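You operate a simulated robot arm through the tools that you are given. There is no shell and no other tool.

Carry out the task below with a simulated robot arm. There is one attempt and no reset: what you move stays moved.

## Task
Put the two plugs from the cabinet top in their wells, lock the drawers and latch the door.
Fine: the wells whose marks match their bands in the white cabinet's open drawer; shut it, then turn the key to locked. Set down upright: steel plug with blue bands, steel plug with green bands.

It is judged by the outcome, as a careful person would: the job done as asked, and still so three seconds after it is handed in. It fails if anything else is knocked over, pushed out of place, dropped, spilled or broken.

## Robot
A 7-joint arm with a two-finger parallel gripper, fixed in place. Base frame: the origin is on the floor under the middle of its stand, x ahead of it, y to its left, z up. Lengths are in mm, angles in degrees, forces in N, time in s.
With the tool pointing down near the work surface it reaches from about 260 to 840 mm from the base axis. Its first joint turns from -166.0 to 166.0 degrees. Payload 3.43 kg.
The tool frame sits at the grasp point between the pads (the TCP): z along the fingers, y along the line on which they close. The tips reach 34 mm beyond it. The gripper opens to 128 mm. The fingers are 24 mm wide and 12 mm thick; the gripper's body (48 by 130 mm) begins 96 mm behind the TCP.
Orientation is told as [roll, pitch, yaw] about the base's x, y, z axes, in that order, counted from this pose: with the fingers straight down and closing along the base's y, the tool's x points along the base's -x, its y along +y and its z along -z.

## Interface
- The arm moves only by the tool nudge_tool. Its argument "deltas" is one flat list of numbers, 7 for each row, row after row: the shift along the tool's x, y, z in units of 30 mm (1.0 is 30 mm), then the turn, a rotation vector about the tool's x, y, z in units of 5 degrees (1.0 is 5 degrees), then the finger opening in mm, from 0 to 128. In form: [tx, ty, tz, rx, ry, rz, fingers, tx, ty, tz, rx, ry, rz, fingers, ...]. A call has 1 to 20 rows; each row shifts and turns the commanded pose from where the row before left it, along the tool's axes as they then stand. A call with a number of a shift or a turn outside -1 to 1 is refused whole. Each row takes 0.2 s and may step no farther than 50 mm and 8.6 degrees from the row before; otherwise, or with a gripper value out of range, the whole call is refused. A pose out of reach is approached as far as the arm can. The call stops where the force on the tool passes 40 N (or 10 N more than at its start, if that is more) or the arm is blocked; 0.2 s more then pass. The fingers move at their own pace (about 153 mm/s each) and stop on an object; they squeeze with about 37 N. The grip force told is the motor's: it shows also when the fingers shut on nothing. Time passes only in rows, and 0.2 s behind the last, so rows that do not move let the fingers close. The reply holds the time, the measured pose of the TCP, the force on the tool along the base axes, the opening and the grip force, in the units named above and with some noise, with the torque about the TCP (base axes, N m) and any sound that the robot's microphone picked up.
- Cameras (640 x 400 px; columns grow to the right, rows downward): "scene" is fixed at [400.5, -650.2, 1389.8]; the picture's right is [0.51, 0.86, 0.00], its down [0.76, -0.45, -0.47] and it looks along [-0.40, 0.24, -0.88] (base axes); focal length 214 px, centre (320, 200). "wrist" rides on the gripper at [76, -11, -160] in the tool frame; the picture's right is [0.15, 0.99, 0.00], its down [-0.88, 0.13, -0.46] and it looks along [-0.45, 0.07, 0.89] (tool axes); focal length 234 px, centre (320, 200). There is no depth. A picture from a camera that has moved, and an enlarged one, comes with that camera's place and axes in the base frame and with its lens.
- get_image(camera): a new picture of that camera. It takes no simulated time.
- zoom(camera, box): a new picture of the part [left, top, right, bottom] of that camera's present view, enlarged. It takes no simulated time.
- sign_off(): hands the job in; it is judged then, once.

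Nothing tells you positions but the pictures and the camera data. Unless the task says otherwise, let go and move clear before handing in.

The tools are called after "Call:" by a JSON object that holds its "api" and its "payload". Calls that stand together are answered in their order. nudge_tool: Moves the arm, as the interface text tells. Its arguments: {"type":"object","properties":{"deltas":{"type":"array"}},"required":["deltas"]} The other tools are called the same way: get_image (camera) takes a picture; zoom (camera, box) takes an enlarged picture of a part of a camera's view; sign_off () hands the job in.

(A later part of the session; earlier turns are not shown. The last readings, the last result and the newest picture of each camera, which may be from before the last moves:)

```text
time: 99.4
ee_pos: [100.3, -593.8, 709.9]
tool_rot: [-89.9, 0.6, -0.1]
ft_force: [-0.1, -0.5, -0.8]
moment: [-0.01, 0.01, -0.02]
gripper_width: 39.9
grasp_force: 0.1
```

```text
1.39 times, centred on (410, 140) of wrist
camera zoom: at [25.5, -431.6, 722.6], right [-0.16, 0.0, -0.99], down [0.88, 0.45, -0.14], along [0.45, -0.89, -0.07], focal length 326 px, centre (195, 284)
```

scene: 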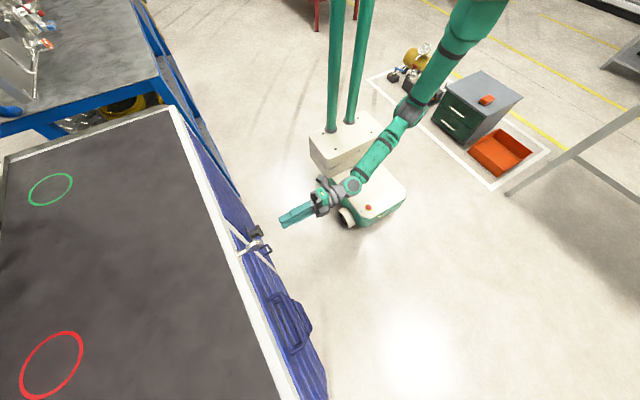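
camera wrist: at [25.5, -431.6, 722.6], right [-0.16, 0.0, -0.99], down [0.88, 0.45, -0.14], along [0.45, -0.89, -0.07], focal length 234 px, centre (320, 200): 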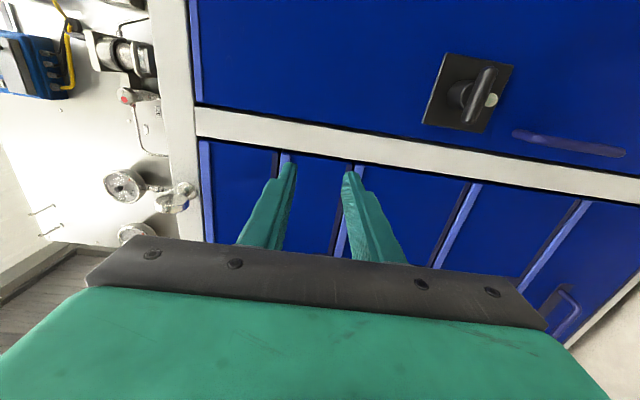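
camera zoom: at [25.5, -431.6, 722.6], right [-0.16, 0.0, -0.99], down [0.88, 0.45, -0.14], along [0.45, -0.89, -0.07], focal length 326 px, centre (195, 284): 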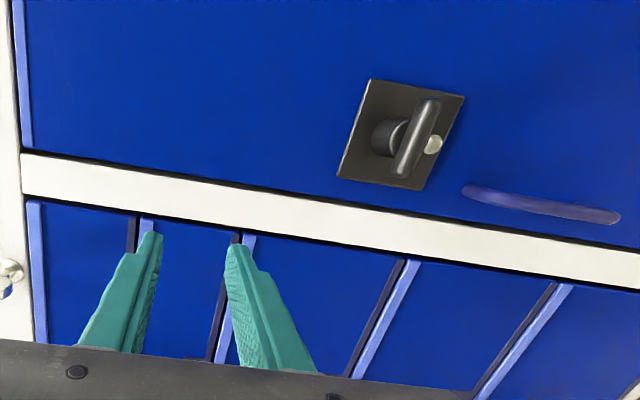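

There is a single white dot, at the bottom centre of the plate, so the bar should end up vertical. Moving to a standoff directly in front of the T-handle axis at about (14, -600, 548).

Call:
{"api": "nudge_tool", "payload": {"deltas": [0.486, 0.906, 0.045, 0, 0, -0.04, 50, 0.486, 0.906, 0.045, 0, 0, -0.04, 50, 0.486, 0.906, 0.045, 0, 0, -0.04, 50, 0.486, 0.906, 0.045, 0, 0, 0, 50, 0.486, 0.906, 0.045, 0, 0, 0, 50, 0.486, 0.906, 0.045, 0, 0, 0, 50, 0, 0, 0, 0, 0, 0, 50]}}

Call:
{"api": "get_image", "payload": {"camera": "wrist"}}

Call:
{"api": "get_image", "payload": {"camera": "scene"}}

Call:
{"api": "zoom", "payload": {"camera": "wrist", "box": [260, 110, 388, 210]}}

```text
time: 101.0
ee_pos: [9.9, -601.4, 546.8]
tool_rot: [-89.9, 1.2, -0.1]
ft_force: [0.0, -0.1, -0.3]
moment: [0.01, 0.01, 0.0]
gripper_width: 49.9
grasp_force: 0.1
```

```text
taken
camera wrist: at [-64.6, -440.3, 560.3], right [-0.17, 0.0, -0.99], down [0.88, 0.45, -0.15], along [0.45, -0.89, -0.08], focal length 234 px, centre (320, 200)
```

wrist: 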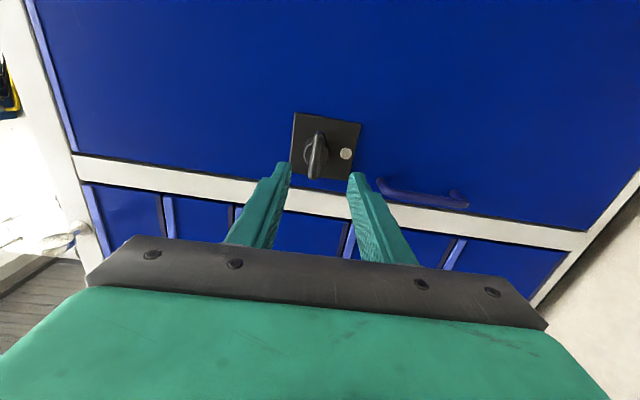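

```text
taken
```

scene: 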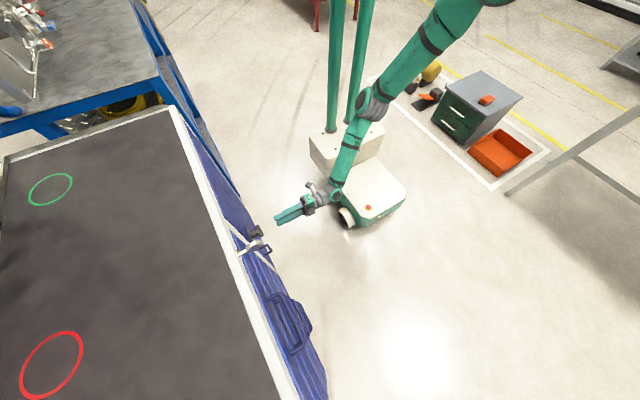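

```text
4.00 times, centred on (324, 160) of wrist
camera zoom: at [-64.6, -440.3, 560.3], right [-0.17, 0.0, -0.99], down [0.88, 0.45, -0.15], along [0.45, -0.89, -0.08], focal length 937 px, centre (304, 360)
```

zoom: 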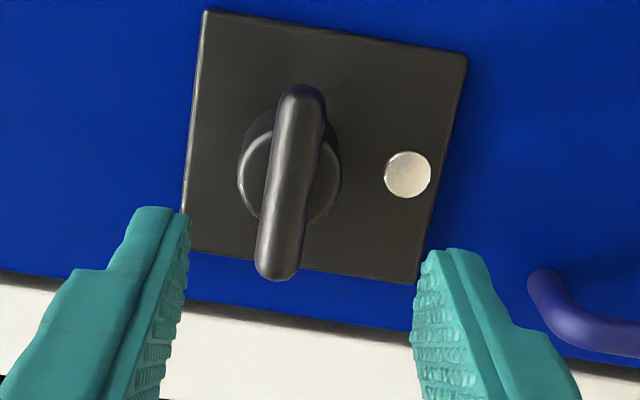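

I now have a clear front view: bar centre at about (14, -707, 551). I'll correct the small offsets and roll, then advance 50 mm.

Call:
{"api": "nudge_tool", "payload": {"deltas": [-0.093, -0.11, 0, 0, 0, 0.24, 50, 0, 0, 0.83, 0, 0, 0, 50, 0, 0, 0.83, 0, 0, 0, 50, 0, 0, 0, 0, 0, 0, 50]}}

Call:
{"api": "zoom", "payload": {"camera": "wrist", "box": [260, 110, 388, 210]}}

```text
time: 102.0
ee_pos: [11.6, -650.6, 551.2]
tool_rot: [-89.9, 0.0, -0.1]
ft_force: [0.1, -0.2, -1.0]
moment: [0.03, 0.02, -0.03]
gripper_width: 50.1
grasp_force: 0.1
```

```text
4.00 times, centred on (324, 160) of wrist
camera zoom: at [-63.0, -489.2, 562.2], right [-0.15, 0.0, -0.99], down [0.88, 0.45, -0.13], along [0.45, -0.89, -0.07], focal length 937 px, centre (304, 360)
```

zoom: 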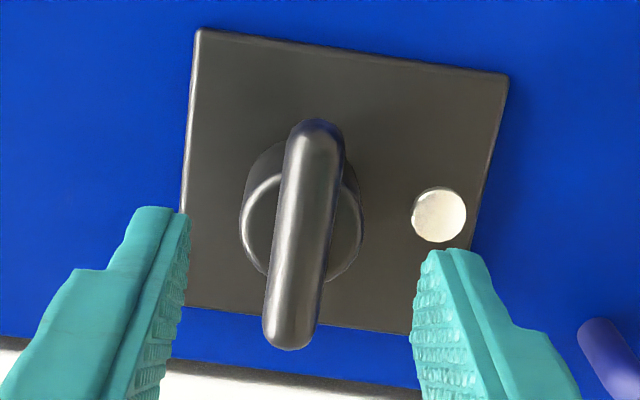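

Bar centre confirmed at (14.1, -707.5, 550.7). Advancing 27 mm so the tips overlap the bar without reaching the stem.

Call:
{"api": "nudge_tool", "payload": {"deltas": [-0.033, 0, 0.45, 0, 0, 0, 50, 0, 0, 0.45, 0, 0, 0, 50, 0, 0, 0, 0, 0, 0, 50]}}

Call:
{"api": "zoom", "payload": {"camera": "wrist", "box": [260, 110, 388, 210]}}

Call:
{"api": "zoom", "payload": {"camera": "scene", "box": [230, 200, 310, 260]}}

```text
time: 102.8
ee_pos: [11.4, -677.4, 551.4]
tool_rot: [-89.9, 0.1, -0.1]
ft_force: [-0.2, -0.6, 0.2]
moment: [0.01, 0.0, 0.0]
gripper_width: 49.9
grasp_force: 0.0
```

```text
4.00 times, centred on (324, 160) of wrist
camera zoom: at [-62.6, -516.8, 561.6], right [-0.15, 0.0, -0.99], down [0.88, 0.45, -0.13], along [0.45, -0.89, -0.07], focal length 937 px, centre (304, 360)
```

zoom: 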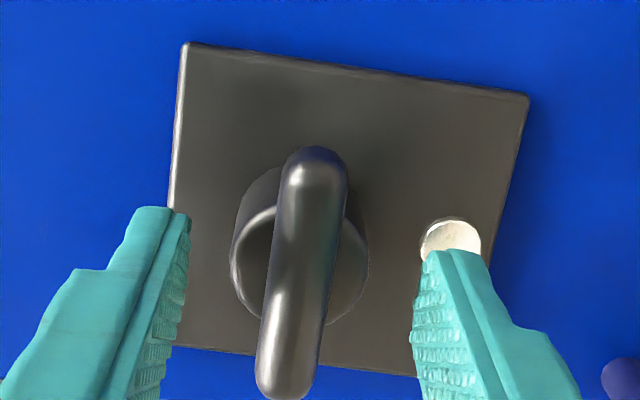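

```text
6.67 times, centred on (270, 230) of scene
camera zoom: at [400.5, -650.2, 1389.8], right [0.51, 0.86, 0.0], down [0.76, -0.45, -0.47], along [-0.4, 0.24, -0.88], focal length 1430 px, centre (653, 0)
```

zoom: 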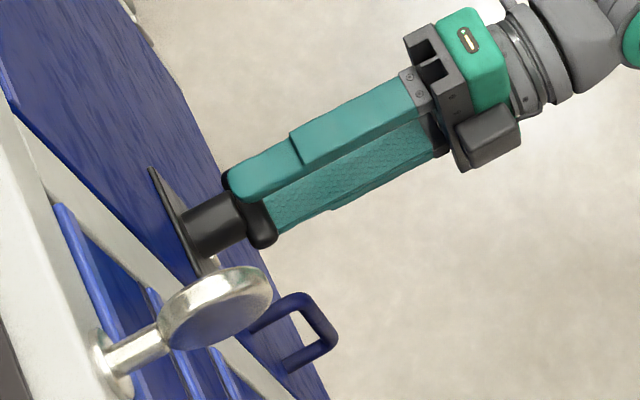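

The tips overlap the bar. Closing gently.

Call:
{"api": "nudge_tool", "payload": {"deltas": [0, 0, 0, 0, 0, 0, 35, 0, 0, 0, 0, 0, 0, 25, 0, 0, 0, 0, 0, 0, 20, 0, 0, 0, 0, 0, 0, 16, 0, 0, 0, 0, 0, 0, 13, 0, 0, 0, 0, 0, 0, 10, 0, 0, 0, 0, 0, 0, 5, 0, 0, 0, 0, 0, 0, 0, 0, 0, 0, 0, 0, 0, 0]}}

Call:
{"api": "zoom", "payload": {"camera": "wrist", "box": [260, 110, 388, 210]}}

Call:
{"api": "zoom", "payload": {"camera": "scene", "box": [230, 200, 310, 260]}}

```text
time: 104.8
ee_pos: [11.8, -677.2, 551.2]
tool_rot: [-90.0, 0.0, -0.1]
ft_force: [2.6, 4.2, 17.1]
moment: [-0.44, -0.19, -0.14]
gripper_width: 14.0
grasp_force: 44.8
```

```text
4.00 times, centred on (324, 160) of wrist
camera zoom: at [-62.4, -516.8, 562.1], right [-0.15, 0.0, -0.99], down [0.88, 0.45, -0.13], along [0.45, -0.89, -0.07], focal length 937 px, centre (304, 360)
```

zoom: 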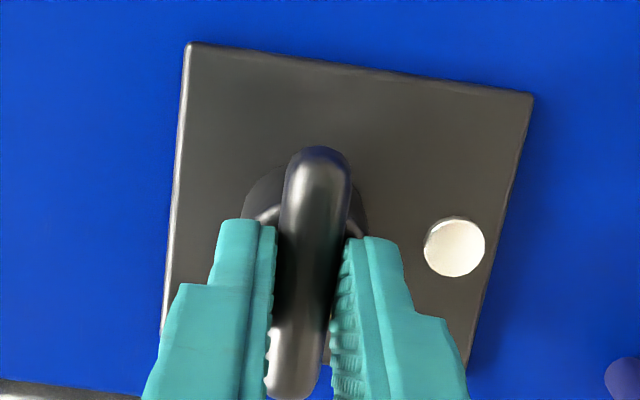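

```text
6.67 times, centred on (270, 230) of scene
camera zoom: at [400.5, -650.2, 1389.8], right [0.51, 0.86, 0.0], down [0.76, -0.45, -0.47], along [-0.4, 0.24, -0.88], focal length 1430 px, centre (653, 0)
```

zoom: 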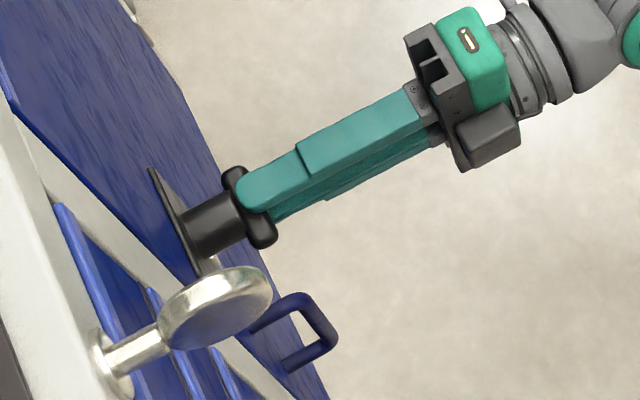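

Gripped at 14 mm. I'll relieve the slight vertical load and test a small clockwise turn.

Call:
{"api": "nudge_tool", "payload": {"deltas": [0, -0.015, 0, 0, 0, 0, 0, 0, 0, 0, 0, 0, 0.5, 0, 0, 0, 0, 0, 0, 0.5, 0, 0, 0, 0, 0, 0, 0.4, 0]}}

Call:
{"api": "zoom", "payload": {"camera": "wrist", "box": [260, 110, 388, 210]}}

```text
time: 105.8
ee_pos: [11.1, -676.7, 550.6]
tool_rot: [-89.8, -7.0, -0.1]
ft_force: [-0.9, -5.1, 4.4]
moment: [-0.36, 0.04, 1.4]
gripper_width: 13.7
grasp_force: 45.2
```

```text
4.00 times, centred on (324, 160) of wrist
camera zoom: at [-63.4, -515.5, 553.1], right [-0.02, 0.0, -1.0], down [0.89, 0.45, -0.02], along [0.45, -0.89, -0.01], focal length 937 px, centre (304, 360)
```

zoom: 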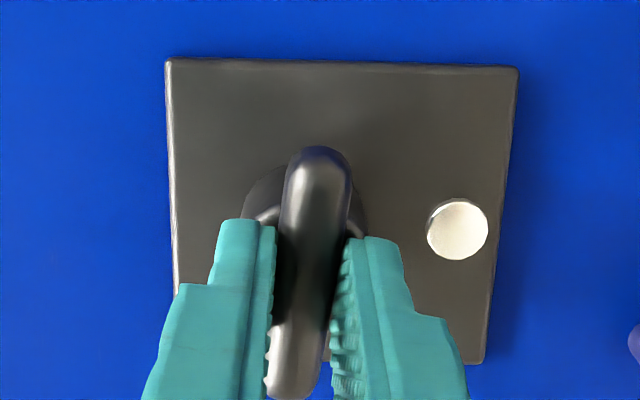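

The bar follows clockwise freely. Continuing in steps.

Call:
{"api": "nudge_tool", "payload": {"deltas": [0, 0, 0, 0, 0, 0.7, 0, 0, 0, 0, 0, 0, 0.7, 0, 0, 0, 0, 0, 0, 0.7, 0, 0, 0, 0, 0, 0, 0.7, 0, 0, 0, 0, 0, 0, 0.7, 0, 0, 0, 0, 0, 0, 0.7, 0, 0, 0, 0, 0, 0, 0.7, 0]}}

Call:
{"api": "zoom", "payload": {"camera": "wrist", "box": [260, 110, 388, 210]}}

```text
time: 107.4
ee_pos: [11.8, -674.5, 550.0]
tool_rot: [-89.8, -31.4, -0.2]
ft_force: [3.5, -0.6, -3.5]
moment: [0.14, 0.07, 0.08]
gripper_width: 13.9
grasp_force: 44.9
```

```text
4.00 times, centred on (324, 160) of wrist
camera zoom: at [-57.4, -514.9, 520.9], right [0.39, 0.0, -0.92], down [0.82, 0.45, 0.35], along [0.42, -0.89, 0.18], focal length 937 px, centre (304, 360)
```

zoom: 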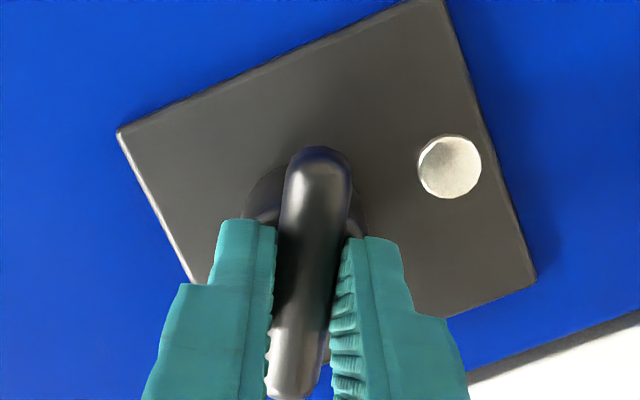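

Turned 31° with little torque. The tool seems to have drifted about 2 mm outward, so I'll press back gently toward the door so that it stays fully closed.

Call:
{"api": "nudge_tool", "payload": {"deltas": [0, 0, 0.04, 0, 0, 0, 0, 0, 0, 0.03, 0, 0, 0, 0]}}

Call:
{"api": "zoom", "payload": {"camera": "scene", "box": [170, 100, 310, 260]}}

```text
time: 108.0
ee_pos: [12.2, -678.6, 550.1]
tool_rot: [-90.0, -31.5, -0.1]
ft_force: [6.8, 8.8, 0.2]
moment: [0.28, -0.04, -0.47]
gripper_width: 14.0
grasp_force: 45.4
```

```text
2.50 times, centred on (240, 180) of scene
camera zoom: at [400.5, -650.2, 1389.8], right [0.51, 0.86, 0.0], down [0.76, -0.45, -0.47], along [-0.4, 0.24, -0.88], focal length 536 px, centre (520, 250)
```

zoom: 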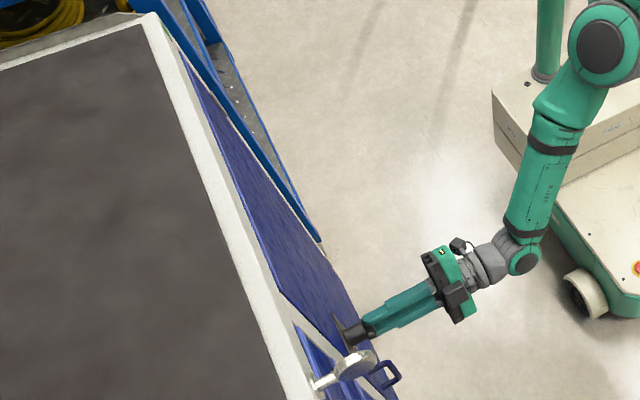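

The door pushes back with about 9 N, so it's fully closed. Continuing the turn while holding that light pressure.

Call:
{"api": "nudge_tool", "payload": {"deltas": [0, 0, 0, 0, 0, 0.7, 0, 0, 0, 0, 0, 0, 0.7, 0, 0, 0, 0, 0, 0, 0.7, 0, 0, 0, 0, 0, 0, 0.7, 0, 0, 0, 0, 0, 0, 0.7, 0, 0, 0, 0, 0, 0, 0.7, 0]}}

Call:
{"api": "zoom", "payload": {"camera": "wrist", "box": [260, 110, 388, 210]}}

```text
time: 109.4
ee_pos: [11.8, -676.9, 549.3]
tool_rot: [-89.8, -52.4, -0.2]
ft_force: [8.5, 14.6, -5.0]
moment: [-0.15, 0.0, 0.39]
gripper_width: 13.8
grasp_force: 44.6
```

```text
4.00 times, centred on (324, 160) of wrist
camera zoom: at [-41.5, -516.8, 497.1], right [0.7, 0.0, -0.72], down [0.64, 0.45, 0.62], along [0.33, -0.89, 0.32], focal length 937 px, centre (304, 360)
```

zoom: 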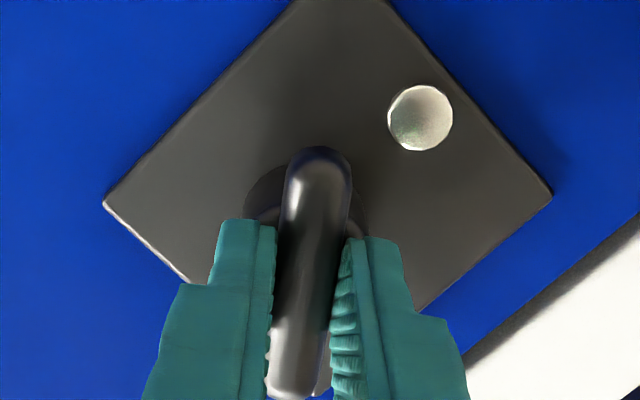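

At 52°, the bar is tracking toward the dot. A small lateral relief and continuing.

Call:
{"api": "nudge_tool", "payload": {"deltas": [-0.003, 0.0145, -0.005, 0, 0, 0.7, 0, 0, 0, 0, 0, 0, 0.7, 0, 0, 0, 0, 0, 0, 0.7, 0, 0, 0, 0, 0, 0, 0.7, 0, 0, 0, 0, 0, 0, 0.7, 0, 0, 0, 0, 0, 0, 0.7, 0]}}

Call:
{"api": "zoom", "payload": {"camera": "wrist", "box": [260, 110, 388, 210]}}

```text
time: 110.8
ee_pos: [12.8, -678.4, 549.4]
tool_rot: [-89.4, -73.5, -0.6]
ft_force: [12.6, 8.4, -9.7]
moment: [-0.45, 0.07, 0.57]
gripper_width: 13.9
grasp_force: 44.6
```

```text
4.00 times, centred on (324, 160) of wrist
camera zoom: at [-18.6, -516.8, 480.9], right [0.91, 0.0, -0.42], down [0.38, 0.45, 0.81], along [0.19, -0.89, 0.41], focal length 937 px, centre (304, 360)
```

zoom: 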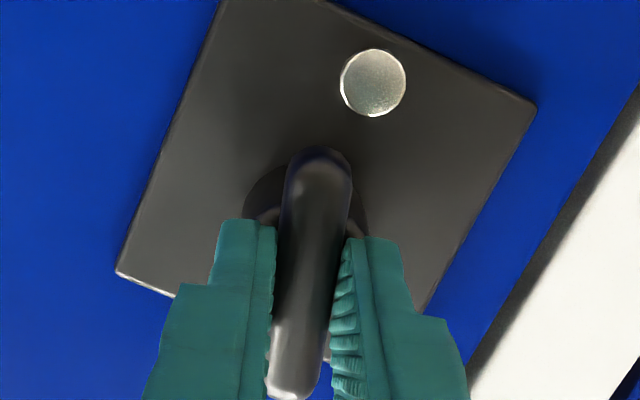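

Call:
{"api": "nudge_tool", "payload": {"deltas": [0.007, 0.023, 0, 0, 0, 0.6, 0, 0, 0, 0, 0, 0, 0.7, 0, 0, 0, 0, 0, 0, 0.7, 0, 0, 0, 0, 0, 0, 0.7, 0, 0, 0, 0, 0, 0, 0.6, 0]}}

Call:
{"api": "zoom", "payload": {"camera": "wrist", "box": [260, 110, 388, 210]}}

```text
time: 112.0
ee_pos: [12.8, -678.4, 550.6]
tool_rot: [14.5, -89.9, -104.5]
ft_force: [13.3, 15.3, -1.7]
moment: [1.0, 0.14, 0.43]
gripper_width: 13.8
grasp_force: 45.0
```

```text
4.00 times, centred on (324, 160) of wrist
camera zoom: at [3.0, -516.8, 474.5], right [0.99, 0.0, -0.15], down [0.13, 0.45, 0.88], along [0.07, -0.89, 0.45], focal length 937 px, centre (304, 360)
```

zoom: 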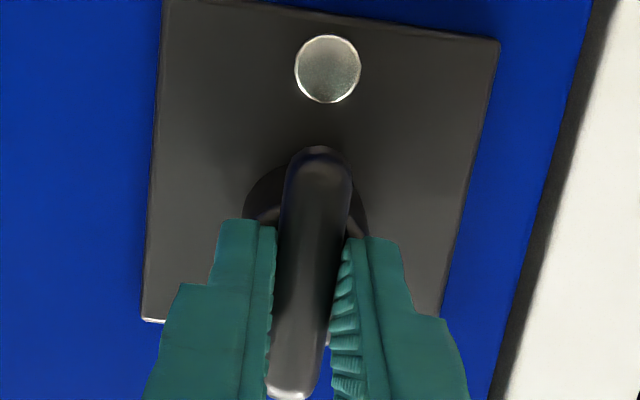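

The bar is vertical and pointing at the dot. I'll test 3° more to see if this is the stop.

Call:
{"api": "nudge_tool", "payload": {"deltas": [0, 0, 0, 0, 0, 0.3, 0, 0, 0, 0, 0, 0, 0.3, 0]}}

Call:
{"api": "zoom", "payload": {"camera": "wrist", "box": [260, 110, 388, 210]}}

```text
time: 112.6
ee_pos: [13.6, -679.1, 549.6]
tool_rot: [87.3, -87.1, -177.4]
ft_force: [14.5, 10.6, -7.1]
moment: [0.1, 1.35, 0.42]
gripper_width: 15.3
grasp_force: 45.1
```

```text
4.00 times, centred on (324, 160) of wrist
camera zoom: at [6.7, -517.0, 474.0], right [1.0, 0.0, -0.1], down [0.09, 0.45, 0.89], along [0.04, -0.89, 0.45], focal length 937 px, centre (304, 360)
```

zoom: 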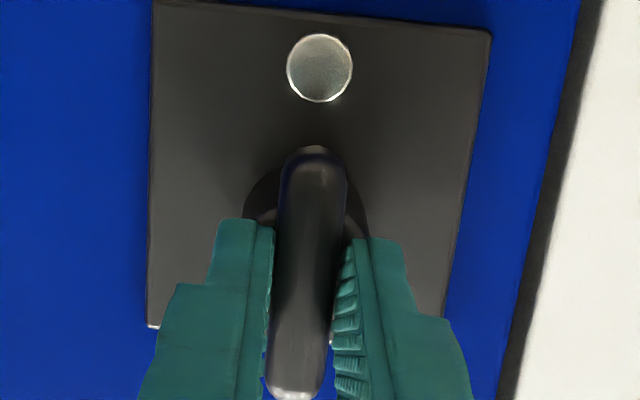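

Stop reached at 90°. I'll relax the twist and pull gently by about 1.5 mm to confirm the door is held.

Call:
{"api": "nudge_tool", "payload": {"deltas": [0, 0, 0, 0, 0, -0.5, 0, 0, 0, -0.03, 0, 0, 0, 0, 0, 0, -0.04, 0, 0, 0, 0]}}

Call:
{"api": "zoom", "payload": {"camera": "wrist", "box": [260, 110, 388, 210]}}

```text
time: 113.4
ee_pos: [13.3, -676.9, 550.9]
tool_rot: [76.2, -89.6, -166.1]
ft_force: [10.7, 0.0, -8.7]
moment: [1.07, 1.07, 0.63]
gripper_width: 13.7
grasp_force: 44.8
```

```text
4.00 times, centred on (324, 160) of wrist
camera zoom: at [3.7, -515.4, 474.6], right [0.99, 0.0, -0.14], down [0.12, 0.45, 0.88], along [0.06, -0.89, 0.45], focal length 937 px, centre (304, 360)
```

zoom: 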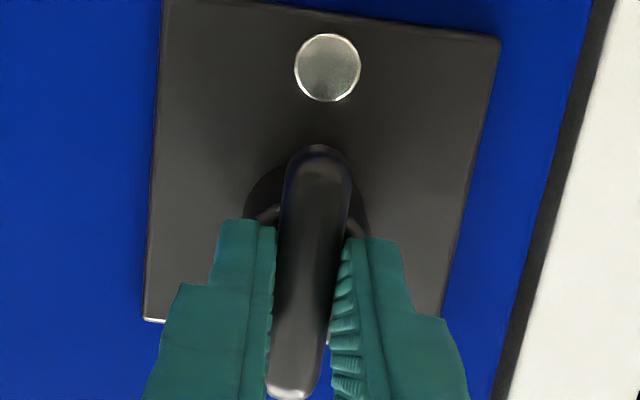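

Call:
{"api": "nudge_tool", "payload": {"deltas": [0, 0, -0.03, 0, 0, 0, 0, 0, 0, -0.03, 0, 0, 0, 0, 0, 0, 0, 0, 0, 0, 0]}}

Call:
{"api": "zoom", "payload": {"camera": "wrist", "box": [260, 110, 388, 210]}}

Call:
{"api": "zoom", "payload": {"camera": "wrist", "box": [150, 0, 500, 200]}}

```text
time: 114.2
ee_pos: [12.3, -674.5, 550.0]
tool_rot: [76.7, -89.6, -166.9]
ft_force: [8.3, -2.3, -10.1]
moment: [0.12, 0.9, 0.65]
gripper_width: 13.5
grasp_force: 45.3
```

```text
4.00 times, centred on (324, 160) of wrist
camera zoom: at [3.4, -513.5, 474.6], right [0.99, 0.0, -0.14], down [0.12, 0.45, 0.88], along [0.06, -0.89, 0.45], focal length 937 px, centre (304, 360)
```

zoom: 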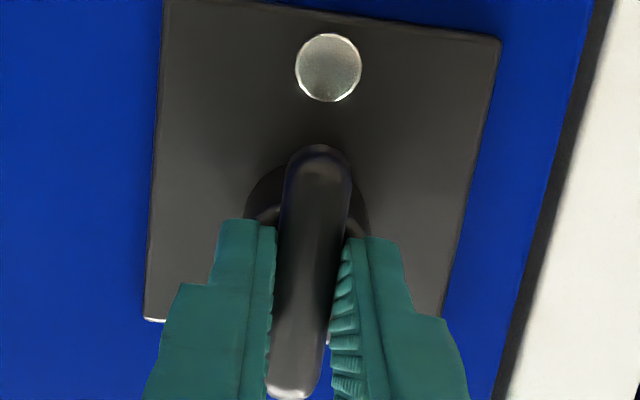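

```text
1.83 times, centred on (325, 100) of wrist
camera zoom: at [3.4, -513.5, 474.6], right [0.99, 0.0, -0.14], down [0.12, 0.45, 0.88], along [0.06, -0.89, 0.45], focal length 428 px, centre (311, 383)
```

zoom: 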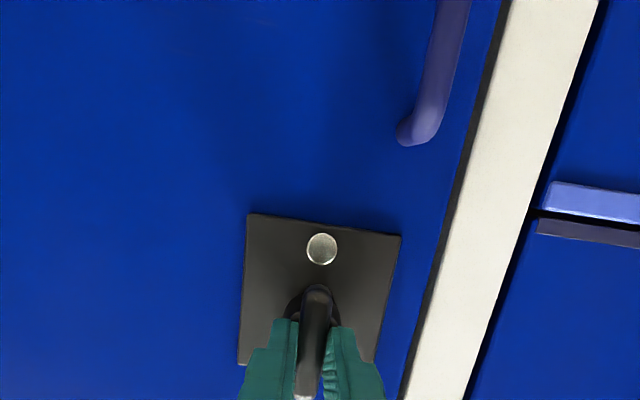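

The door moved about 3.5 mm outward with little force, which may be play or may mean it isn't held. I'll pull a couple of millimetres more to tell which.

Call:
{"api": "nudge_tool", "payload": {"deltas": [0, 0, -0.04, 0, 0, 0, 0, 0, 0, -0.04, 0, 0, 0, 0, 0, 0, 0, 0, 0, 0, 0]}}

Call:
{"api": "zoom", "payload": {"camera": "wrist", "box": [260, 110, 388, 210]}}

Call:
{"api": "zoom", "payload": {"camera": "scene", "box": [170, 100, 310, 260]}}

```text
time: 115.0
ee_pos: [12.8, -672.7, 549.9]
tool_rot: [76.8, -89.6, -166.9]
ft_force: [4.7, -3.3, -6.4]
moment: [0.48, 0.85, 0.65]
gripper_width: 14.1
grasp_force: 44.7
```

```text
4.00 times, centred on (324, 160) of wrist
camera zoom: at [3.2, -511.5, 474.6], right [0.99, 0.0, -0.14], down [0.12, 0.45, 0.88], along [0.06, -0.89, 0.45], focal length 937 px, centre (304, 360)
```

zoom: 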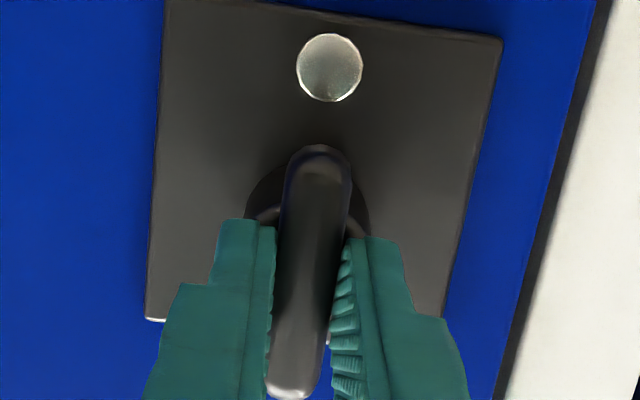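

```text
2.50 times, centred on (240, 180) of scene
camera zoom: at [400.5, -650.2, 1389.8], right [0.51, 0.86, 0.0], down [0.76, -0.45, -0.47], along [-0.4, 0.24, -0.88], focal length 536 px, centre (520, 250)
```

zoom: 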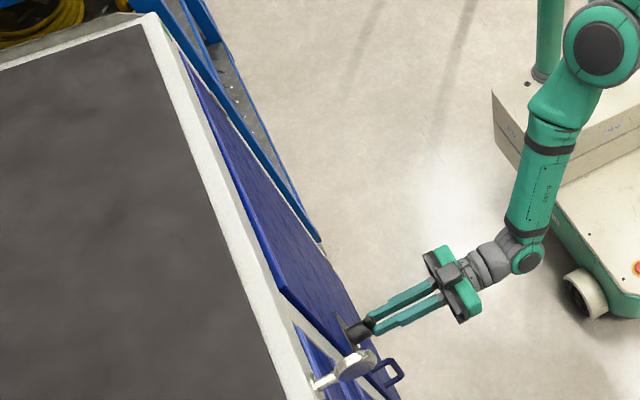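

The door follows freely, so a vertical bar doesn't appear to hold it. I'll push the door fully closed again, turn the bar back toward horizontal, and test the hold there before deciding.

Call:
{"api": "nudge_tool", "payload": {"deltas": [0, 0, 0.06, 0, 0, 0, 0, 0, 0, 0.06, 0, 0, 0, 0, 0, 0, 0.05, 0, 0, 0, 0, 0, 0, 0.03, 0, 0, 0, 0]}}

Call:
{"api": "zoom", "payload": {"camera": "scene", "box": [170, 100, 310, 260]}}

```text
time: 116.0
ee_pos: [13.4, -679.4, 550.7]
tool_rot: [75.8, -89.6, -166.0]
ft_force: [3.7, -1.7, -6.1]
moment: [0.65, 1.05, 0.43]
gripper_width: 13.4
grasp_force: 44.9
```

```text
2.50 times, centred on (240, 180) of scene
camera zoom: at [400.5, -650.2, 1389.8], right [0.51, 0.86, 0.0], down [0.76, -0.45, -0.47], along [-0.4, 0.24, -0.88], focal length 536 px, centre (520, 250)
```

zoom: 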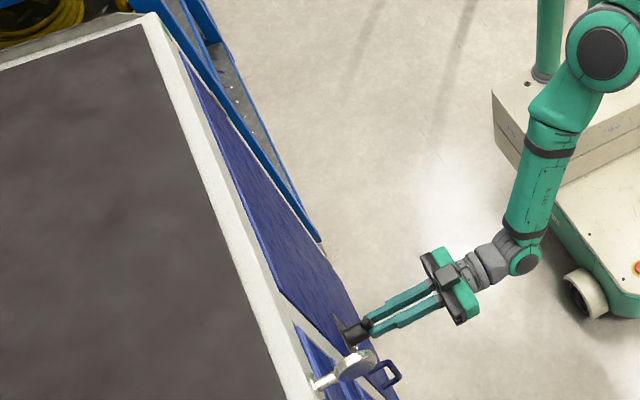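

Call:
{"api": "nudge_tool", "payload": {"deltas": [0, 0, 0.03, 0, 0, 0, 0, 0, 0, 0.03, 0, 0, 0, 0, 0, 0, 0, 0, 0, 0, 0]}}

Call:
{"api": "zoom", "payload": {"camera": "wrist", "box": [260, 110, 388, 210]}}

```text
time: 116.8
ee_pos: [12.8, -678.1, 550.1]
tool_rot: [90.4, -89.5, 179.5]
ft_force: [3.9, 36.1, 16.7]
moment: [-0.59, 1.08, 0.39]
gripper_width: 13.8
grasp_force: 44.9
```

```text
4.00 times, centred on (324, 160) of wrist
camera zoom: at [3.8, -517.3, 474.2], right [0.99, 0.0, -0.14], down [0.12, 0.46, 0.88], along [0.06, -0.89, 0.45], focal length 937 px, centre (304, 360)
```

zoom: 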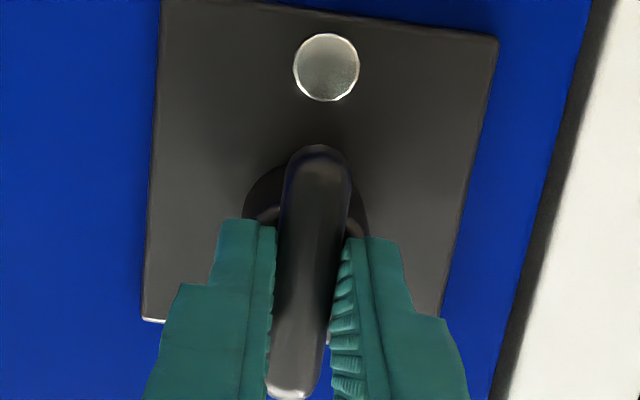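

Door is hard against its closed stop (36 N) with the bar at its stop. Repeating the pull test from this firmly closed state.

Call:
{"api": "nudge_tool", "payload": {"deltas": [0, 0, -0.04, 0, 0, 0, 0, 0, 0, -0.04, 0, 0, 0, 0, 0, 0, -0.04, 0, 0, 0, 0, 0, 0, -0.03, 0, 0, 0, 0, 0, 0, 0, 0, 0, 0, 0]}}

Call:
{"api": "zoom", "payload": {"camera": "wrist", "box": [260, 110, 388, 210]}}

```text
time: 118.0
ee_pos: [12.4, -675.9, 551.1]
tool_rot: [75.6, -89.5, -165.7]
ft_force: [4.3, -1.4, 0.2]
moment: [1.21, 0.95, 0.26]
gripper_width: 13.8
grasp_force: 44.8
```

```text
4.00 times, centred on (324, 160) of wrist
camera zoom: at [3.5, -515.1, 474.5], right [0.99, 0.0, -0.14], down [0.12, 0.45, 0.88], along [0.06, -0.89, 0.45], focal length 937 px, centre (304, 360)
```

zoom: 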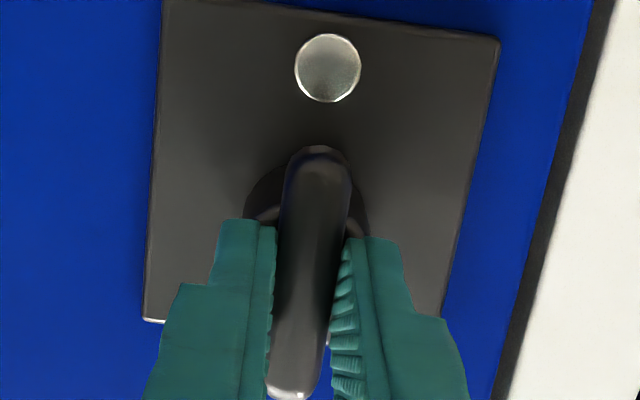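

Still free to move, so I'll close it again and turn the bar back counter-clockwise toward horizontal, keeping light pressure on the door.

Call:
{"api": "nudge_tool", "payload": {"deltas": [0, 0, 0.05, 0, 0, 0, 0, 0, 0, 0.05, 0, 0, -0.7, 0, 0, 0, 0.02, 0, 0, -0.7, 0, 0, 0, 0, 0, 0, -0.7, 0, 0, 0, 0, 0, 0, -0.7, 0, 0, 0, 0, 0, 0, -0.7, 0, 0, 0, 0, 0, 0, -0.7, 0]}}

Call:
{"api": "zoom", "payload": {"camera": "wrist", "box": [260, 110, 388, 210]}}

```text
time: 119.6
ee_pos: [13.3, -679.3, 550.1]
tool_rot: [-89.7, -69.4, -0.4]
ft_force: [4.2, 25.5, 7.4]
moment: [-1.01, -0.04, 0.46]
gripper_width: 13.5
grasp_force: 44.6
```

```text
4.00 times, centred on (324, 160) of wrist
camera zoom: at [-23.3, -517.4, 483.5], right [0.87, 0.0, -0.49], down [0.43, 0.45, 0.78], along [0.22, -0.89, 0.4], focal length 937 px, centre (304, 360)
```

zoom: 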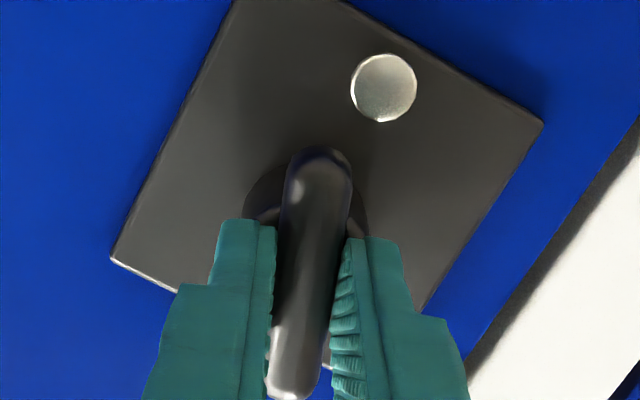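

Call:
{"api": "nudge_tool", "payload": {"deltas": [0, 0, -0.015, 0, 0, -0.7, 0, 0, 0, 0, 0, 0, -0.7, 0, 0, 0, 0, 0, 0, -0.7, 0, 0, 0, 0, 0, 0, -0.7, 0, 0, 0, 0, 0, 0, -0.7, 0, 0, 0, 0, 0, 0, -0.7, 0, 0, 0, 0, 0, 0, -0.7, 0, 0, 0, 0, 0, 0, -0.7, 0, 0, 0, 0, 0, 0, -0.7, 0, 0, 0, 0, 0, 0, -0.7, 0]}}

```text
time: 121.8
ee_pos: [12.3, -679.2, 551.1]
tool_rot: [-90.0, -34.4, -0.3]
ft_force: [-8.3, 22.5, 6.1]
moment: [0.5, 0.05, -1.19]
gripper_width: 13.8
grasp_force: 44.2
```

Call:
{"api": "nudge_tool", "payload": {"deltas": [0.0046, -0.011, -0.01, 0, 0, -0.7, 0, 0, 0, 0, 0, 0, -0.7, 0, 0, 0, 0, 0, 0, -0.7, 0, 0, 0, 0, 0, 0, -0.7, 0, 0, 0, 0, 0, 0, -0.7, 0, 0, 0, 0, 0, 0, -0.7, 0, 0, 0, 0, 0, 0, -0.7, 0, 0, 0, 0, 0, 0, -0.7, 0, 0, 0, 0, 0, 0, -0.7, 0, 0, 0, 0, 0, 0, -0.58, 0]}}

Call:
{"api": "zoom", "payload": {"camera": "wrist", "box": [260, 110, 388, 210]}}

```text
time: 124.0
ee_pos: [12.0, -677.8, 551.6]
tool_rot: [-90.0, 0.1, -0.2]
ft_force: [-6.5, 3.6, 5.3]
moment: [-0.17, -0.04, -0.11]
gripper_width: 13.5
grasp_force: 44.6
```

```text
4.00 times, centred on (324, 160) of wrist
camera zoom: at [-62.1, -517.5, 562.2], right [-0.15, 0.0, -0.99], down [0.88, 0.45, -0.13], along [0.45, -0.89, -0.07], focal length 937 px, centre (304, 360)
```

zoom: 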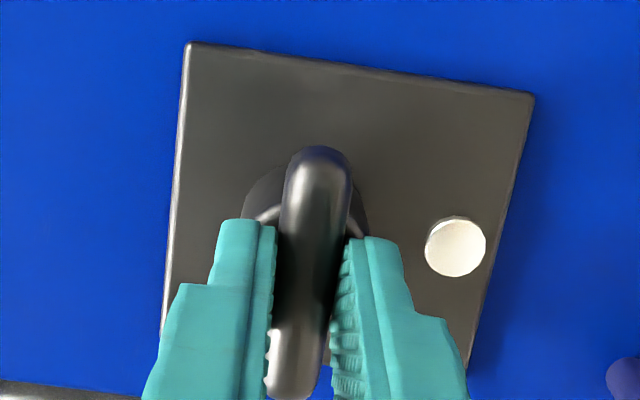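

Back at horizontal with no torque. Pull test here.

Call:
{"api": "nudge_tool", "payload": {"deltas": [0, 0, -0.03, 0, 0, 0, 0, 0, 0, -0.04, 0, 0, 0, 0, 0, 0, -0.04, 0, 0, 0, 0, 0, 0, 0, 0, 0, 0, 0]}}

Call:
{"api": "zoom", "payload": {"camera": "wrist", "box": [260, 110, 388, 210]}}

```text
time: 125.0
ee_pos: [11.7, -676.7, 551.7]
tool_rot: [-90.0, 0.0, 0.0]
ft_force: [-6.2, -2.3, 6.1]
moment: [-0.41, 0.02, -0.37]
gripper_width: 13.9
grasp_force: 45.2
```

```text
4.00 times, centred on (324, 160) of wrist
camera zoom: at [-62.5, -514.3, 562.1], right [-0.15, 0.0, -0.99], down [0.88, 0.45, -0.13], along [0.45, -0.89, -0.07], focal length 937 px, centre (304, 360)
```

zoom: 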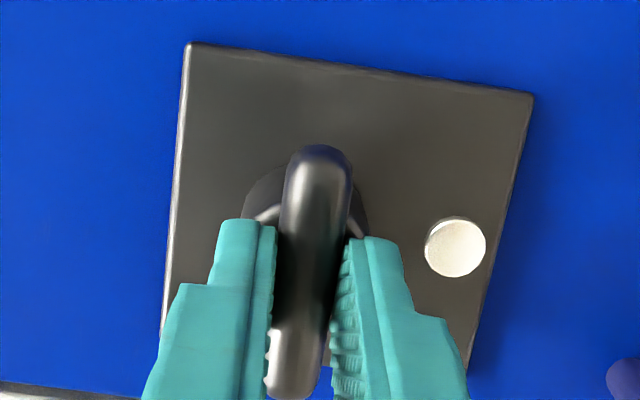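

The door is free at horizontal too. I'll close it and test whether the bar turns counter-clockwise from here.

Call:
{"api": "nudge_tool", "payload": {"deltas": [0, 0, 0.04, 0, 0, 0, 0, 0, 0, 0.04, 0, 0, 0, 0, 0, 0, 0.04, 0, 0, 0, 0, 0, 0, 0.01, 0, 0, 0, 0]}}

Call:
{"api": "nudge_tool", "payload": {"deltas": [0, 0, 0, 0, 0, -0.5, 0, 0, 0, 0, 0, 0, -0.5, 0, 0, 0, 0, 0, 0, -0.4, 0]}}

Call:
{"api": "zoom", "payload": {"camera": "wrist", "box": [260, 110, 388, 210]}}

```text
time: 126.0
ee_pos: [11.2, -679.3, 551.1]
tool_rot: [-90.0, -0.1, 0.0]
ft_force: [-27.9, 24.4, 14.7]
moment: [-0.53, -0.06, -0.19]
gripper_width: 13.6
grasp_force: 45.4
```

```text
time: 126.8
ee_pos: [12.5, -678.7, 551.1]
tool_rot: [-90.0, 7.0, -0.1]
ft_force: [-12.1, 13.9, 14.3]
moment: [-0.77, -1.31, 0.1]
gripper_width: 16.9
grasp_force: 45.1
```

```text
4.00 times, centred on (324, 160) of wrist
camera zoom: at [-59.9, -518.0, 571.5], right [-0.27, 0.0, -0.96], down [0.86, 0.45, -0.24], along [0.44, -0.89, -0.12], focal length 937 px, centre (304, 360)
```

zoom: 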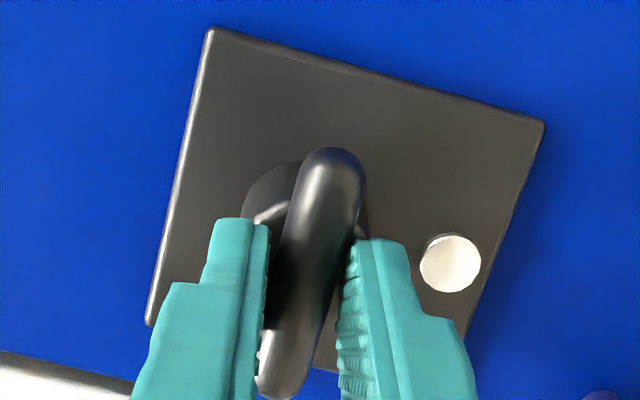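

Counter-clockwise is blocked, so the handle's range is horizontal to vertical, and vertical at the dot is latched. I'll turn it back clockwise with the door held firmly shut.

Call:
{"api": "nudge_tool", "payload": {"deltas": [0.017, -0.013, 0, 0, 0, 0.7, 0, 0, 0, 0, 0, 0, 0.7, 0, 0, 0, 0, 0, 0, 0.7, 0, 0, 0, 0, 0, 0, 0.7, 0, 0, 0, 0, 0, 0, 0.7, 0, 0, 0, 0, 0, 0, 0.7, 0, 0, 0, 0, 0, 0, 0.7, 0, 0, 0, 0, 0, 0, 0.7, 0, 0, 0, 0, 0, 0, 0.7, 0, 0, 0, 0, 0, 0, 0.7, 0, 0, 0, 0, 0, 0, 0.7, 0]}}

Call:
{"api": "zoom", "payload": {"camera": "wrist", "box": [260, 110, 388, 210]}}

```text
time: 129.2
ee_pos: [12.7, -679.6, 551.3]
tool_rot: [-89.9, -31.6, 0.0]
ft_force: [22.9, 4.0, 22.2]
moment: [-0.59, 0.01, 0.47]
gripper_width: 13.8
grasp_force: 44.7
```

```text
4.00 times, centred on (324, 160) of wrist
camera zoom: at [-56.3, -517.4, 521.1], right [0.39, 0.0, -0.92], down [0.82, 0.46, 0.35], along [0.42, -0.89, 0.18], focal length 937 px, centre (304, 360)
```

zoom: 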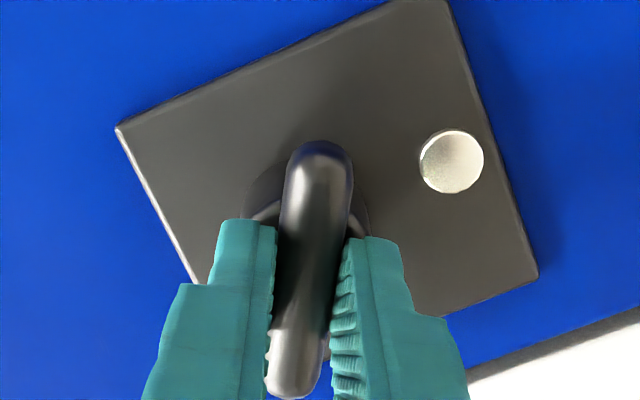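

Call:
{"api": "nudge_tool", "payload": {"deltas": [-0.0275, -0.0066, 0.015, 0, 0, 0, 0, 0, 0, 0, 0, 0, 0.7, 0, 0, 0, 0, 0, 0, 0.7, 0, 0, 0, 0, 0, 0, 0.7, 0, 0, 0, 0, 0, 0, 0.7, 0, 0, 0, 0, 0, 0, 0.7, 0, 0, 0, 0, 0, 0, 0.7, 0, 0, 0, 0, 0, 0, 0.7, 0, 0, 0, 0, 0, 0, 0.7, 0, 0, 0, 0, 0, 0, 0.7, 0]}}

```text
time: 131.4
ee_pos: [12.1, -679.2, 551.0]
tool_rot: [-89.7, -63.1, -0.4]
ft_force: [19.4, 1.7, 8.7]
moment: [0.3, 0.03, 0.23]
gripper_width: 14.0
grasp_force: 44.6
```

Call:
{"api": "nudge_tool", "payload": {"deltas": [-0.0165, 0.014, 0.02, 0, 0, 0, 0, 0, 0, 0.01, 0, 0, 0.7, 0, 0, 0, 0, 0, 0, 0.7, 0, 0, 0, 0, 0, 0, 0.7, 0, 0, 0, 0, 0, 0, 0.7, 0, 0, 0, 0, 0, 0, 0.7, 0, 0, 0, 0, 0, 0, 0.7, 0, 0, 0, 0, 0, 0, 0.7, 0, 0, 0, 0, 0, 0, 0.5, 0]}}

Call:
{"api": "zoom", "payload": {"camera": "wrist", "box": [260, 110, 388, 210]}}

```text
time: 133.4
ee_pos: [12.9, -679.5, 550.9]
tool_rot: [22.0, -89.8, -112.1]
ft_force: [3.0, 26.6, -3.1]
moment: [0.87, 0.58, 0.42]
gripper_width: 13.9
grasp_force: 45.6
```

```text
4.00 times, centred on (324, 160) of wrist
camera zoom: at [3.3, -518.1, 475.9], right [0.99, 0.0, -0.15], down [0.13, 0.45, 0.88], along [0.06, -0.89, 0.45], focal length 937 px, centre (304, 360)
```

zoom: 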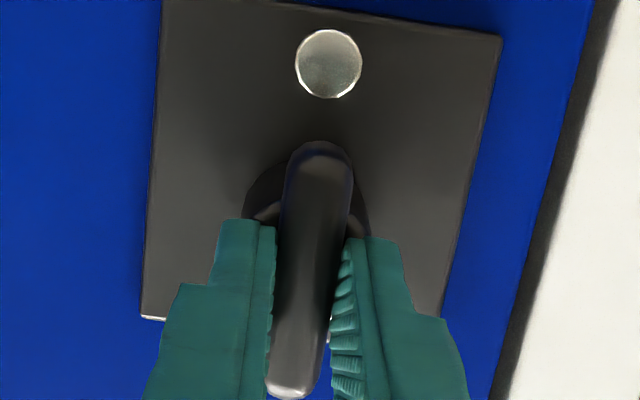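

At the stop again with the door pressed at 27 N throughout. I'll seat it fully, relax, and repeat the pull test a little further than before.

Call:
{"api": "nudge_tool", "payload": {"deltas": [0, 0, 0, 0, 0, 0.3, 0, 0, 0, 0, 0, 0, 0, 0, 0, 0, 0, 0, 0, -0.4, 0, 0, 0, -0.05, 0, 0, 0, 0, 0, 0, -0.05, 0, 0, 0, 0, 0, 0, -0.05, 0, 0, 0, 0, 0, 0, -0.05, 0, 0, 0, 0, 0, 0, 0, 0, 0, 0, 0]}}

Call:
{"api": "zoom", "payload": {"camera": "wrist", "box": [260, 110, 388, 210]}}

```text
time: 135.2
ee_pos: [11.2, -674.7, 551.5]
tool_rot: [-78.0, -89.5, -12.0]
ft_force: [-1.4, -3.9, -16.9]
moment: [0.82, 0.0, 0.62]
gripper_width: 13.8
grasp_force: 44.4
```

```text
4.00 times, centred on (324, 160) of wrist
camera zoom: at [1.9, -512.7, 476.0], right [0.99, 0.0, -0.15], down [0.14, 0.45, 0.88], along [0.07, -0.89, 0.45], focal length 937 px, centre (304, 360)
```

zoom: 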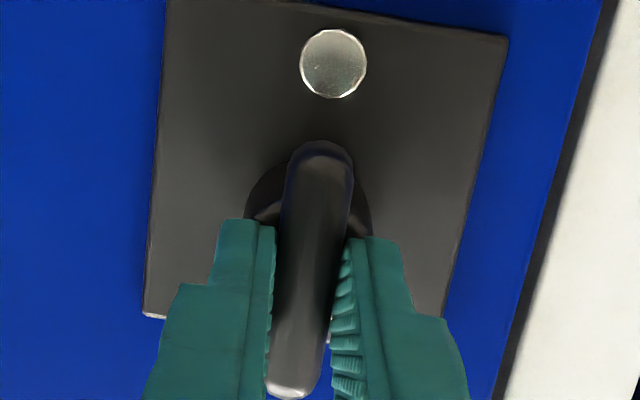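

Call:
{"api": "nudge_tool", "payload": {"deltas": [0, 0, -0.05, 0, 0, 0, 0, 0, 0, -0.05, 0, 0, 0, 0, 0, 0, -0.05, 0, 0, 0, 0, 0, 0, -0.05, 0, 0, 0, 0, 0, 0, 0, 0, 0, 0, 0]}}

Call:
{"api": "zoom", "payload": {"camera": "wrist", "box": [260, 110, 388, 210]}}

Call:
{"api": "zoom", "payload": {"camera": "scene", "box": [170, 100, 310, 260]}}

```text
time: 136.4
ee_pos: [10.6, -668.3, 551.8]
tool_rot: [-73.8, -89.6, -16.5]
ft_force: [-11.2, -4.9, -15.2]
moment: [0.81, 0.04, 0.32]
gripper_width: 13.9
grasp_force: 45.0
```

```text
4.00 times, centred on (324, 160) of wrist
camera zoom: at [1.5, -507.4, 476.1], right [0.99, 0.0, -0.15], down [0.14, 0.45, 0.88], along [0.07, -0.89, 0.45], focal length 937 px, centre (304, 360)
```

zoom: 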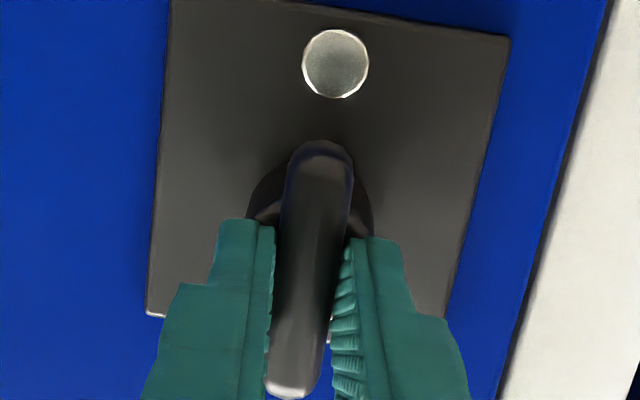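

```text
2.50 times, centred on (240, 180) of scene
camera zoom: at [400.5, -650.2, 1389.8], right [0.51, 0.86, 0.0], down [0.76, -0.45, -0.47], along [-0.4, 0.24, -0.88], focal length 536 px, centre (520, 250)
```

zoom: 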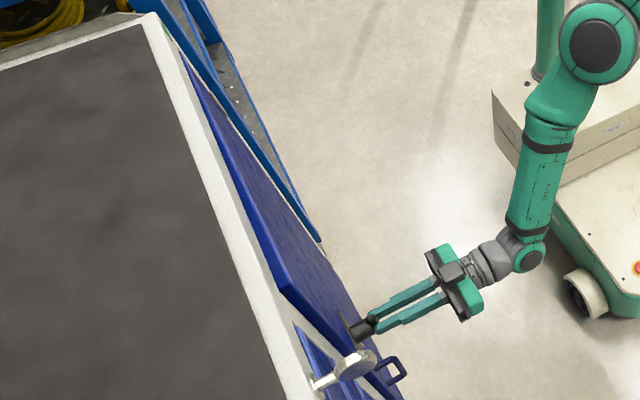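

The door isn't physically retained by the handle in either position, though the handle clearly has only two end positions, with the dot marking this one. I'll close the door firmly again with the bar at the dot.

Call:
{"api": "nudge_tool", "payload": {"deltas": [0, 0, 0.08, 0, 0, 0, 0, 0, 0, 0.08, 0, 0, 0, 0, 0, 0, 0.08, 0, 0, 0, 0, 0, 0, 0.06, 0, 0, 0, 0, 0, 0, 0.03, 0, 0, 0, 0, 0, 0, 0, 0, 0, 0, 0]}}

```text
time: 137.8
ee_pos: [12.6, -678.1, 552.1]
tool_rot: [-77.6, -89.6, -12.5]
ft_force: [-9.1, -2.5, -7.1]
moment: [-0.81, -0.01, -0.04]
gripper_width: 13.9
grasp_force: 45.0
```

Call:
{"api": "nudge_tool", "payload": {"deltas": [0, 0, 0.03, 0, 0, 0, 0, 0, 0, 0.03, 0, 0, 0, 0, 0, 0, 0, 0, 0, 0, 0]}}

Call:
{"api": "zoom", "payload": {"camera": "wrist", "box": [260, 110, 388, 210]}}

```text
time: 138.6
ee_pos: [12.3, -678.6, 551.9]
tool_rot: [-76.7, -89.6, -13.5]
ft_force: [-7.5, 15.5, -1.0]
moment: [-0.79, 0.02, -0.19]
gripper_width: 13.6
grasp_force: 45.2
```

```text
4.00 times, centred on (324, 160) of wrist
camera zoom: at [2.6, -518.2, 476.1], right [0.99, 0.0, -0.15], down [0.14, 0.45, 0.88], along [0.07, -0.89, 0.45], focal length 937 px, centre (304, 360)
```

zoom: 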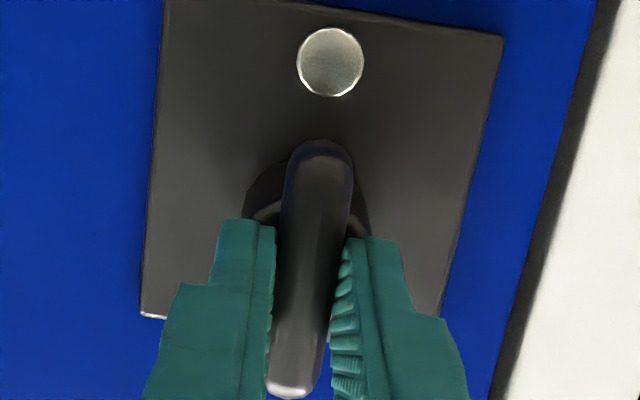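

Call:
{"api": "nudge_tool", "payload": {"deltas": [0, 0, 0, 0, 0, 0.3, 0, 0, 0, 0, 0, 0, 0.2, 0]}}

```text
time: 139.2
ee_pos: [14.0, -678.5, 551.4]
tool_rot: [86.2, -88.1, -176.2]
ft_force: [-7.6, 17.5, -0.3]
moment: [-0.06, 1.23, 0.13]
gripper_width: 14.3
grasp_force: 45.3
```

The bar is against its stop with the door pressed shut. Releasing gently and backing straight out.

Call:
{"api": "nudge_tool", "payload": {"deltas": [0, 0, 0, 0, 0, -0.25, 0, 0, 0, 0, 0, 0, 0, 17, 0, 0, 0, 0, 0, 0, 22, 0, 0, 0, 0, 0, 0, 35, 0, 0, 0, 0, 0, 0, 50, 0, 0, 0, 0, 0, 0, 50]}}

Call:
{"api": "nudge_tool", "payload": {"deltas": [0, 0, -0.3, 0, 0, 0, 50, 0, 0, -0.6, 0, 0, 0, 50, 0, 0, -1, 0, 0, 0, 50, 0, 0, -1, 0, 0, 0, 50, 0, 0, 0, 0, 0, 0, 50]}}

Call:
{"api": "get_image", "payload": {"camera": "wrist"}}

Call:
{"api": "zoom", "payload": {"camera": "wrist", "box": [220, 0, 460, 200]}}

Call:
{"api": "zoom", "payload": {"camera": "scene", "box": [170, 100, 310, 260]}}

```text
time: 140.6
ee_pos: [12.7, -680.6, 551.7]
tool_rot: [83.3, -89.2, -173.4]
ft_force: [0.7, -0.2, 0.2]
moment: [0.01, 0.01, 0.03]
gripper_width: 50.1
grasp_force: 0.0
```

```text
time: 141.8
ee_pos: [13.3, -592.7, 551.1]
tool_rot: [82.5, -89.3, -172.6]
ft_force: [-0.4, -0.4, -0.7]
moment: [-0.05, -0.01, 0.02]
gripper_width: 50.1
grasp_force: 0.0
```

```text
taken
camera wrist: at [3.2, -431.3, 475.6], right [0.99, 0.0, -0.13], down [0.12, 0.45, 0.88], along [0.06, -0.89, 0.45], focal length 234 px, centre (320, 200)
```

wrist: 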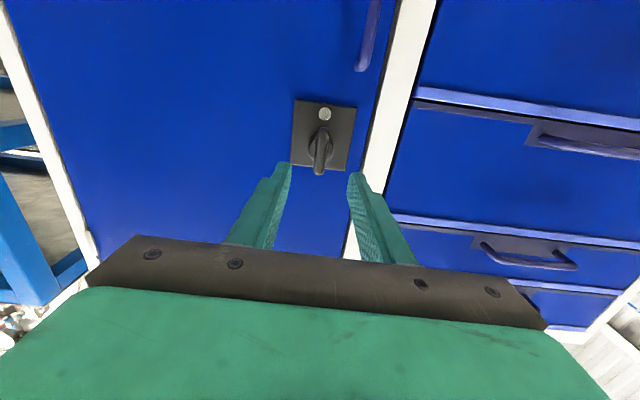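

```text
2.00 times, centred on (340, 100) of wrist
camera zoom: at [3.2, -431.3, 475.6], right [0.99, 0.0, -0.13], down [0.12, 0.45, 0.88], along [0.06, -0.89, 0.45], focal length 468 px, centre (280, 400)
```

zoom: 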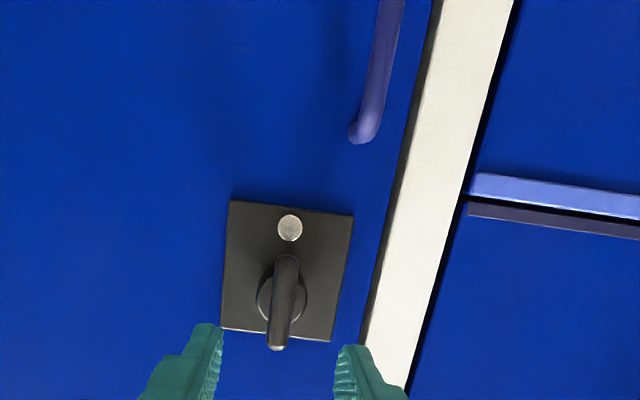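

```text
2.50 times, centred on (240, 180) of scene
camera zoom: at [400.5, -650.2, 1389.8], right [0.51, 0.86, 0.0], down [0.76, -0.45, -0.47], along [-0.4, 0.24, -0.88], focal length 536 px, centre (520, 250)
```

zoom: 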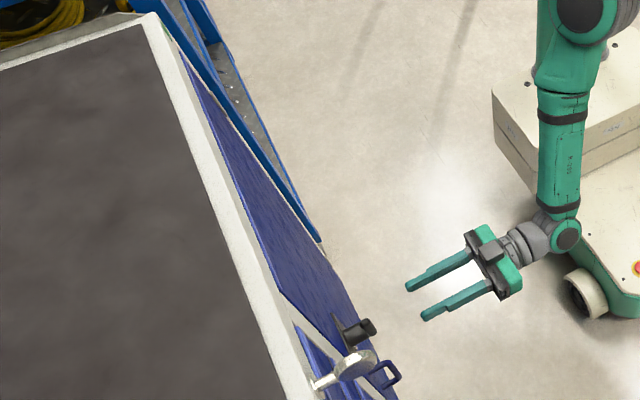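

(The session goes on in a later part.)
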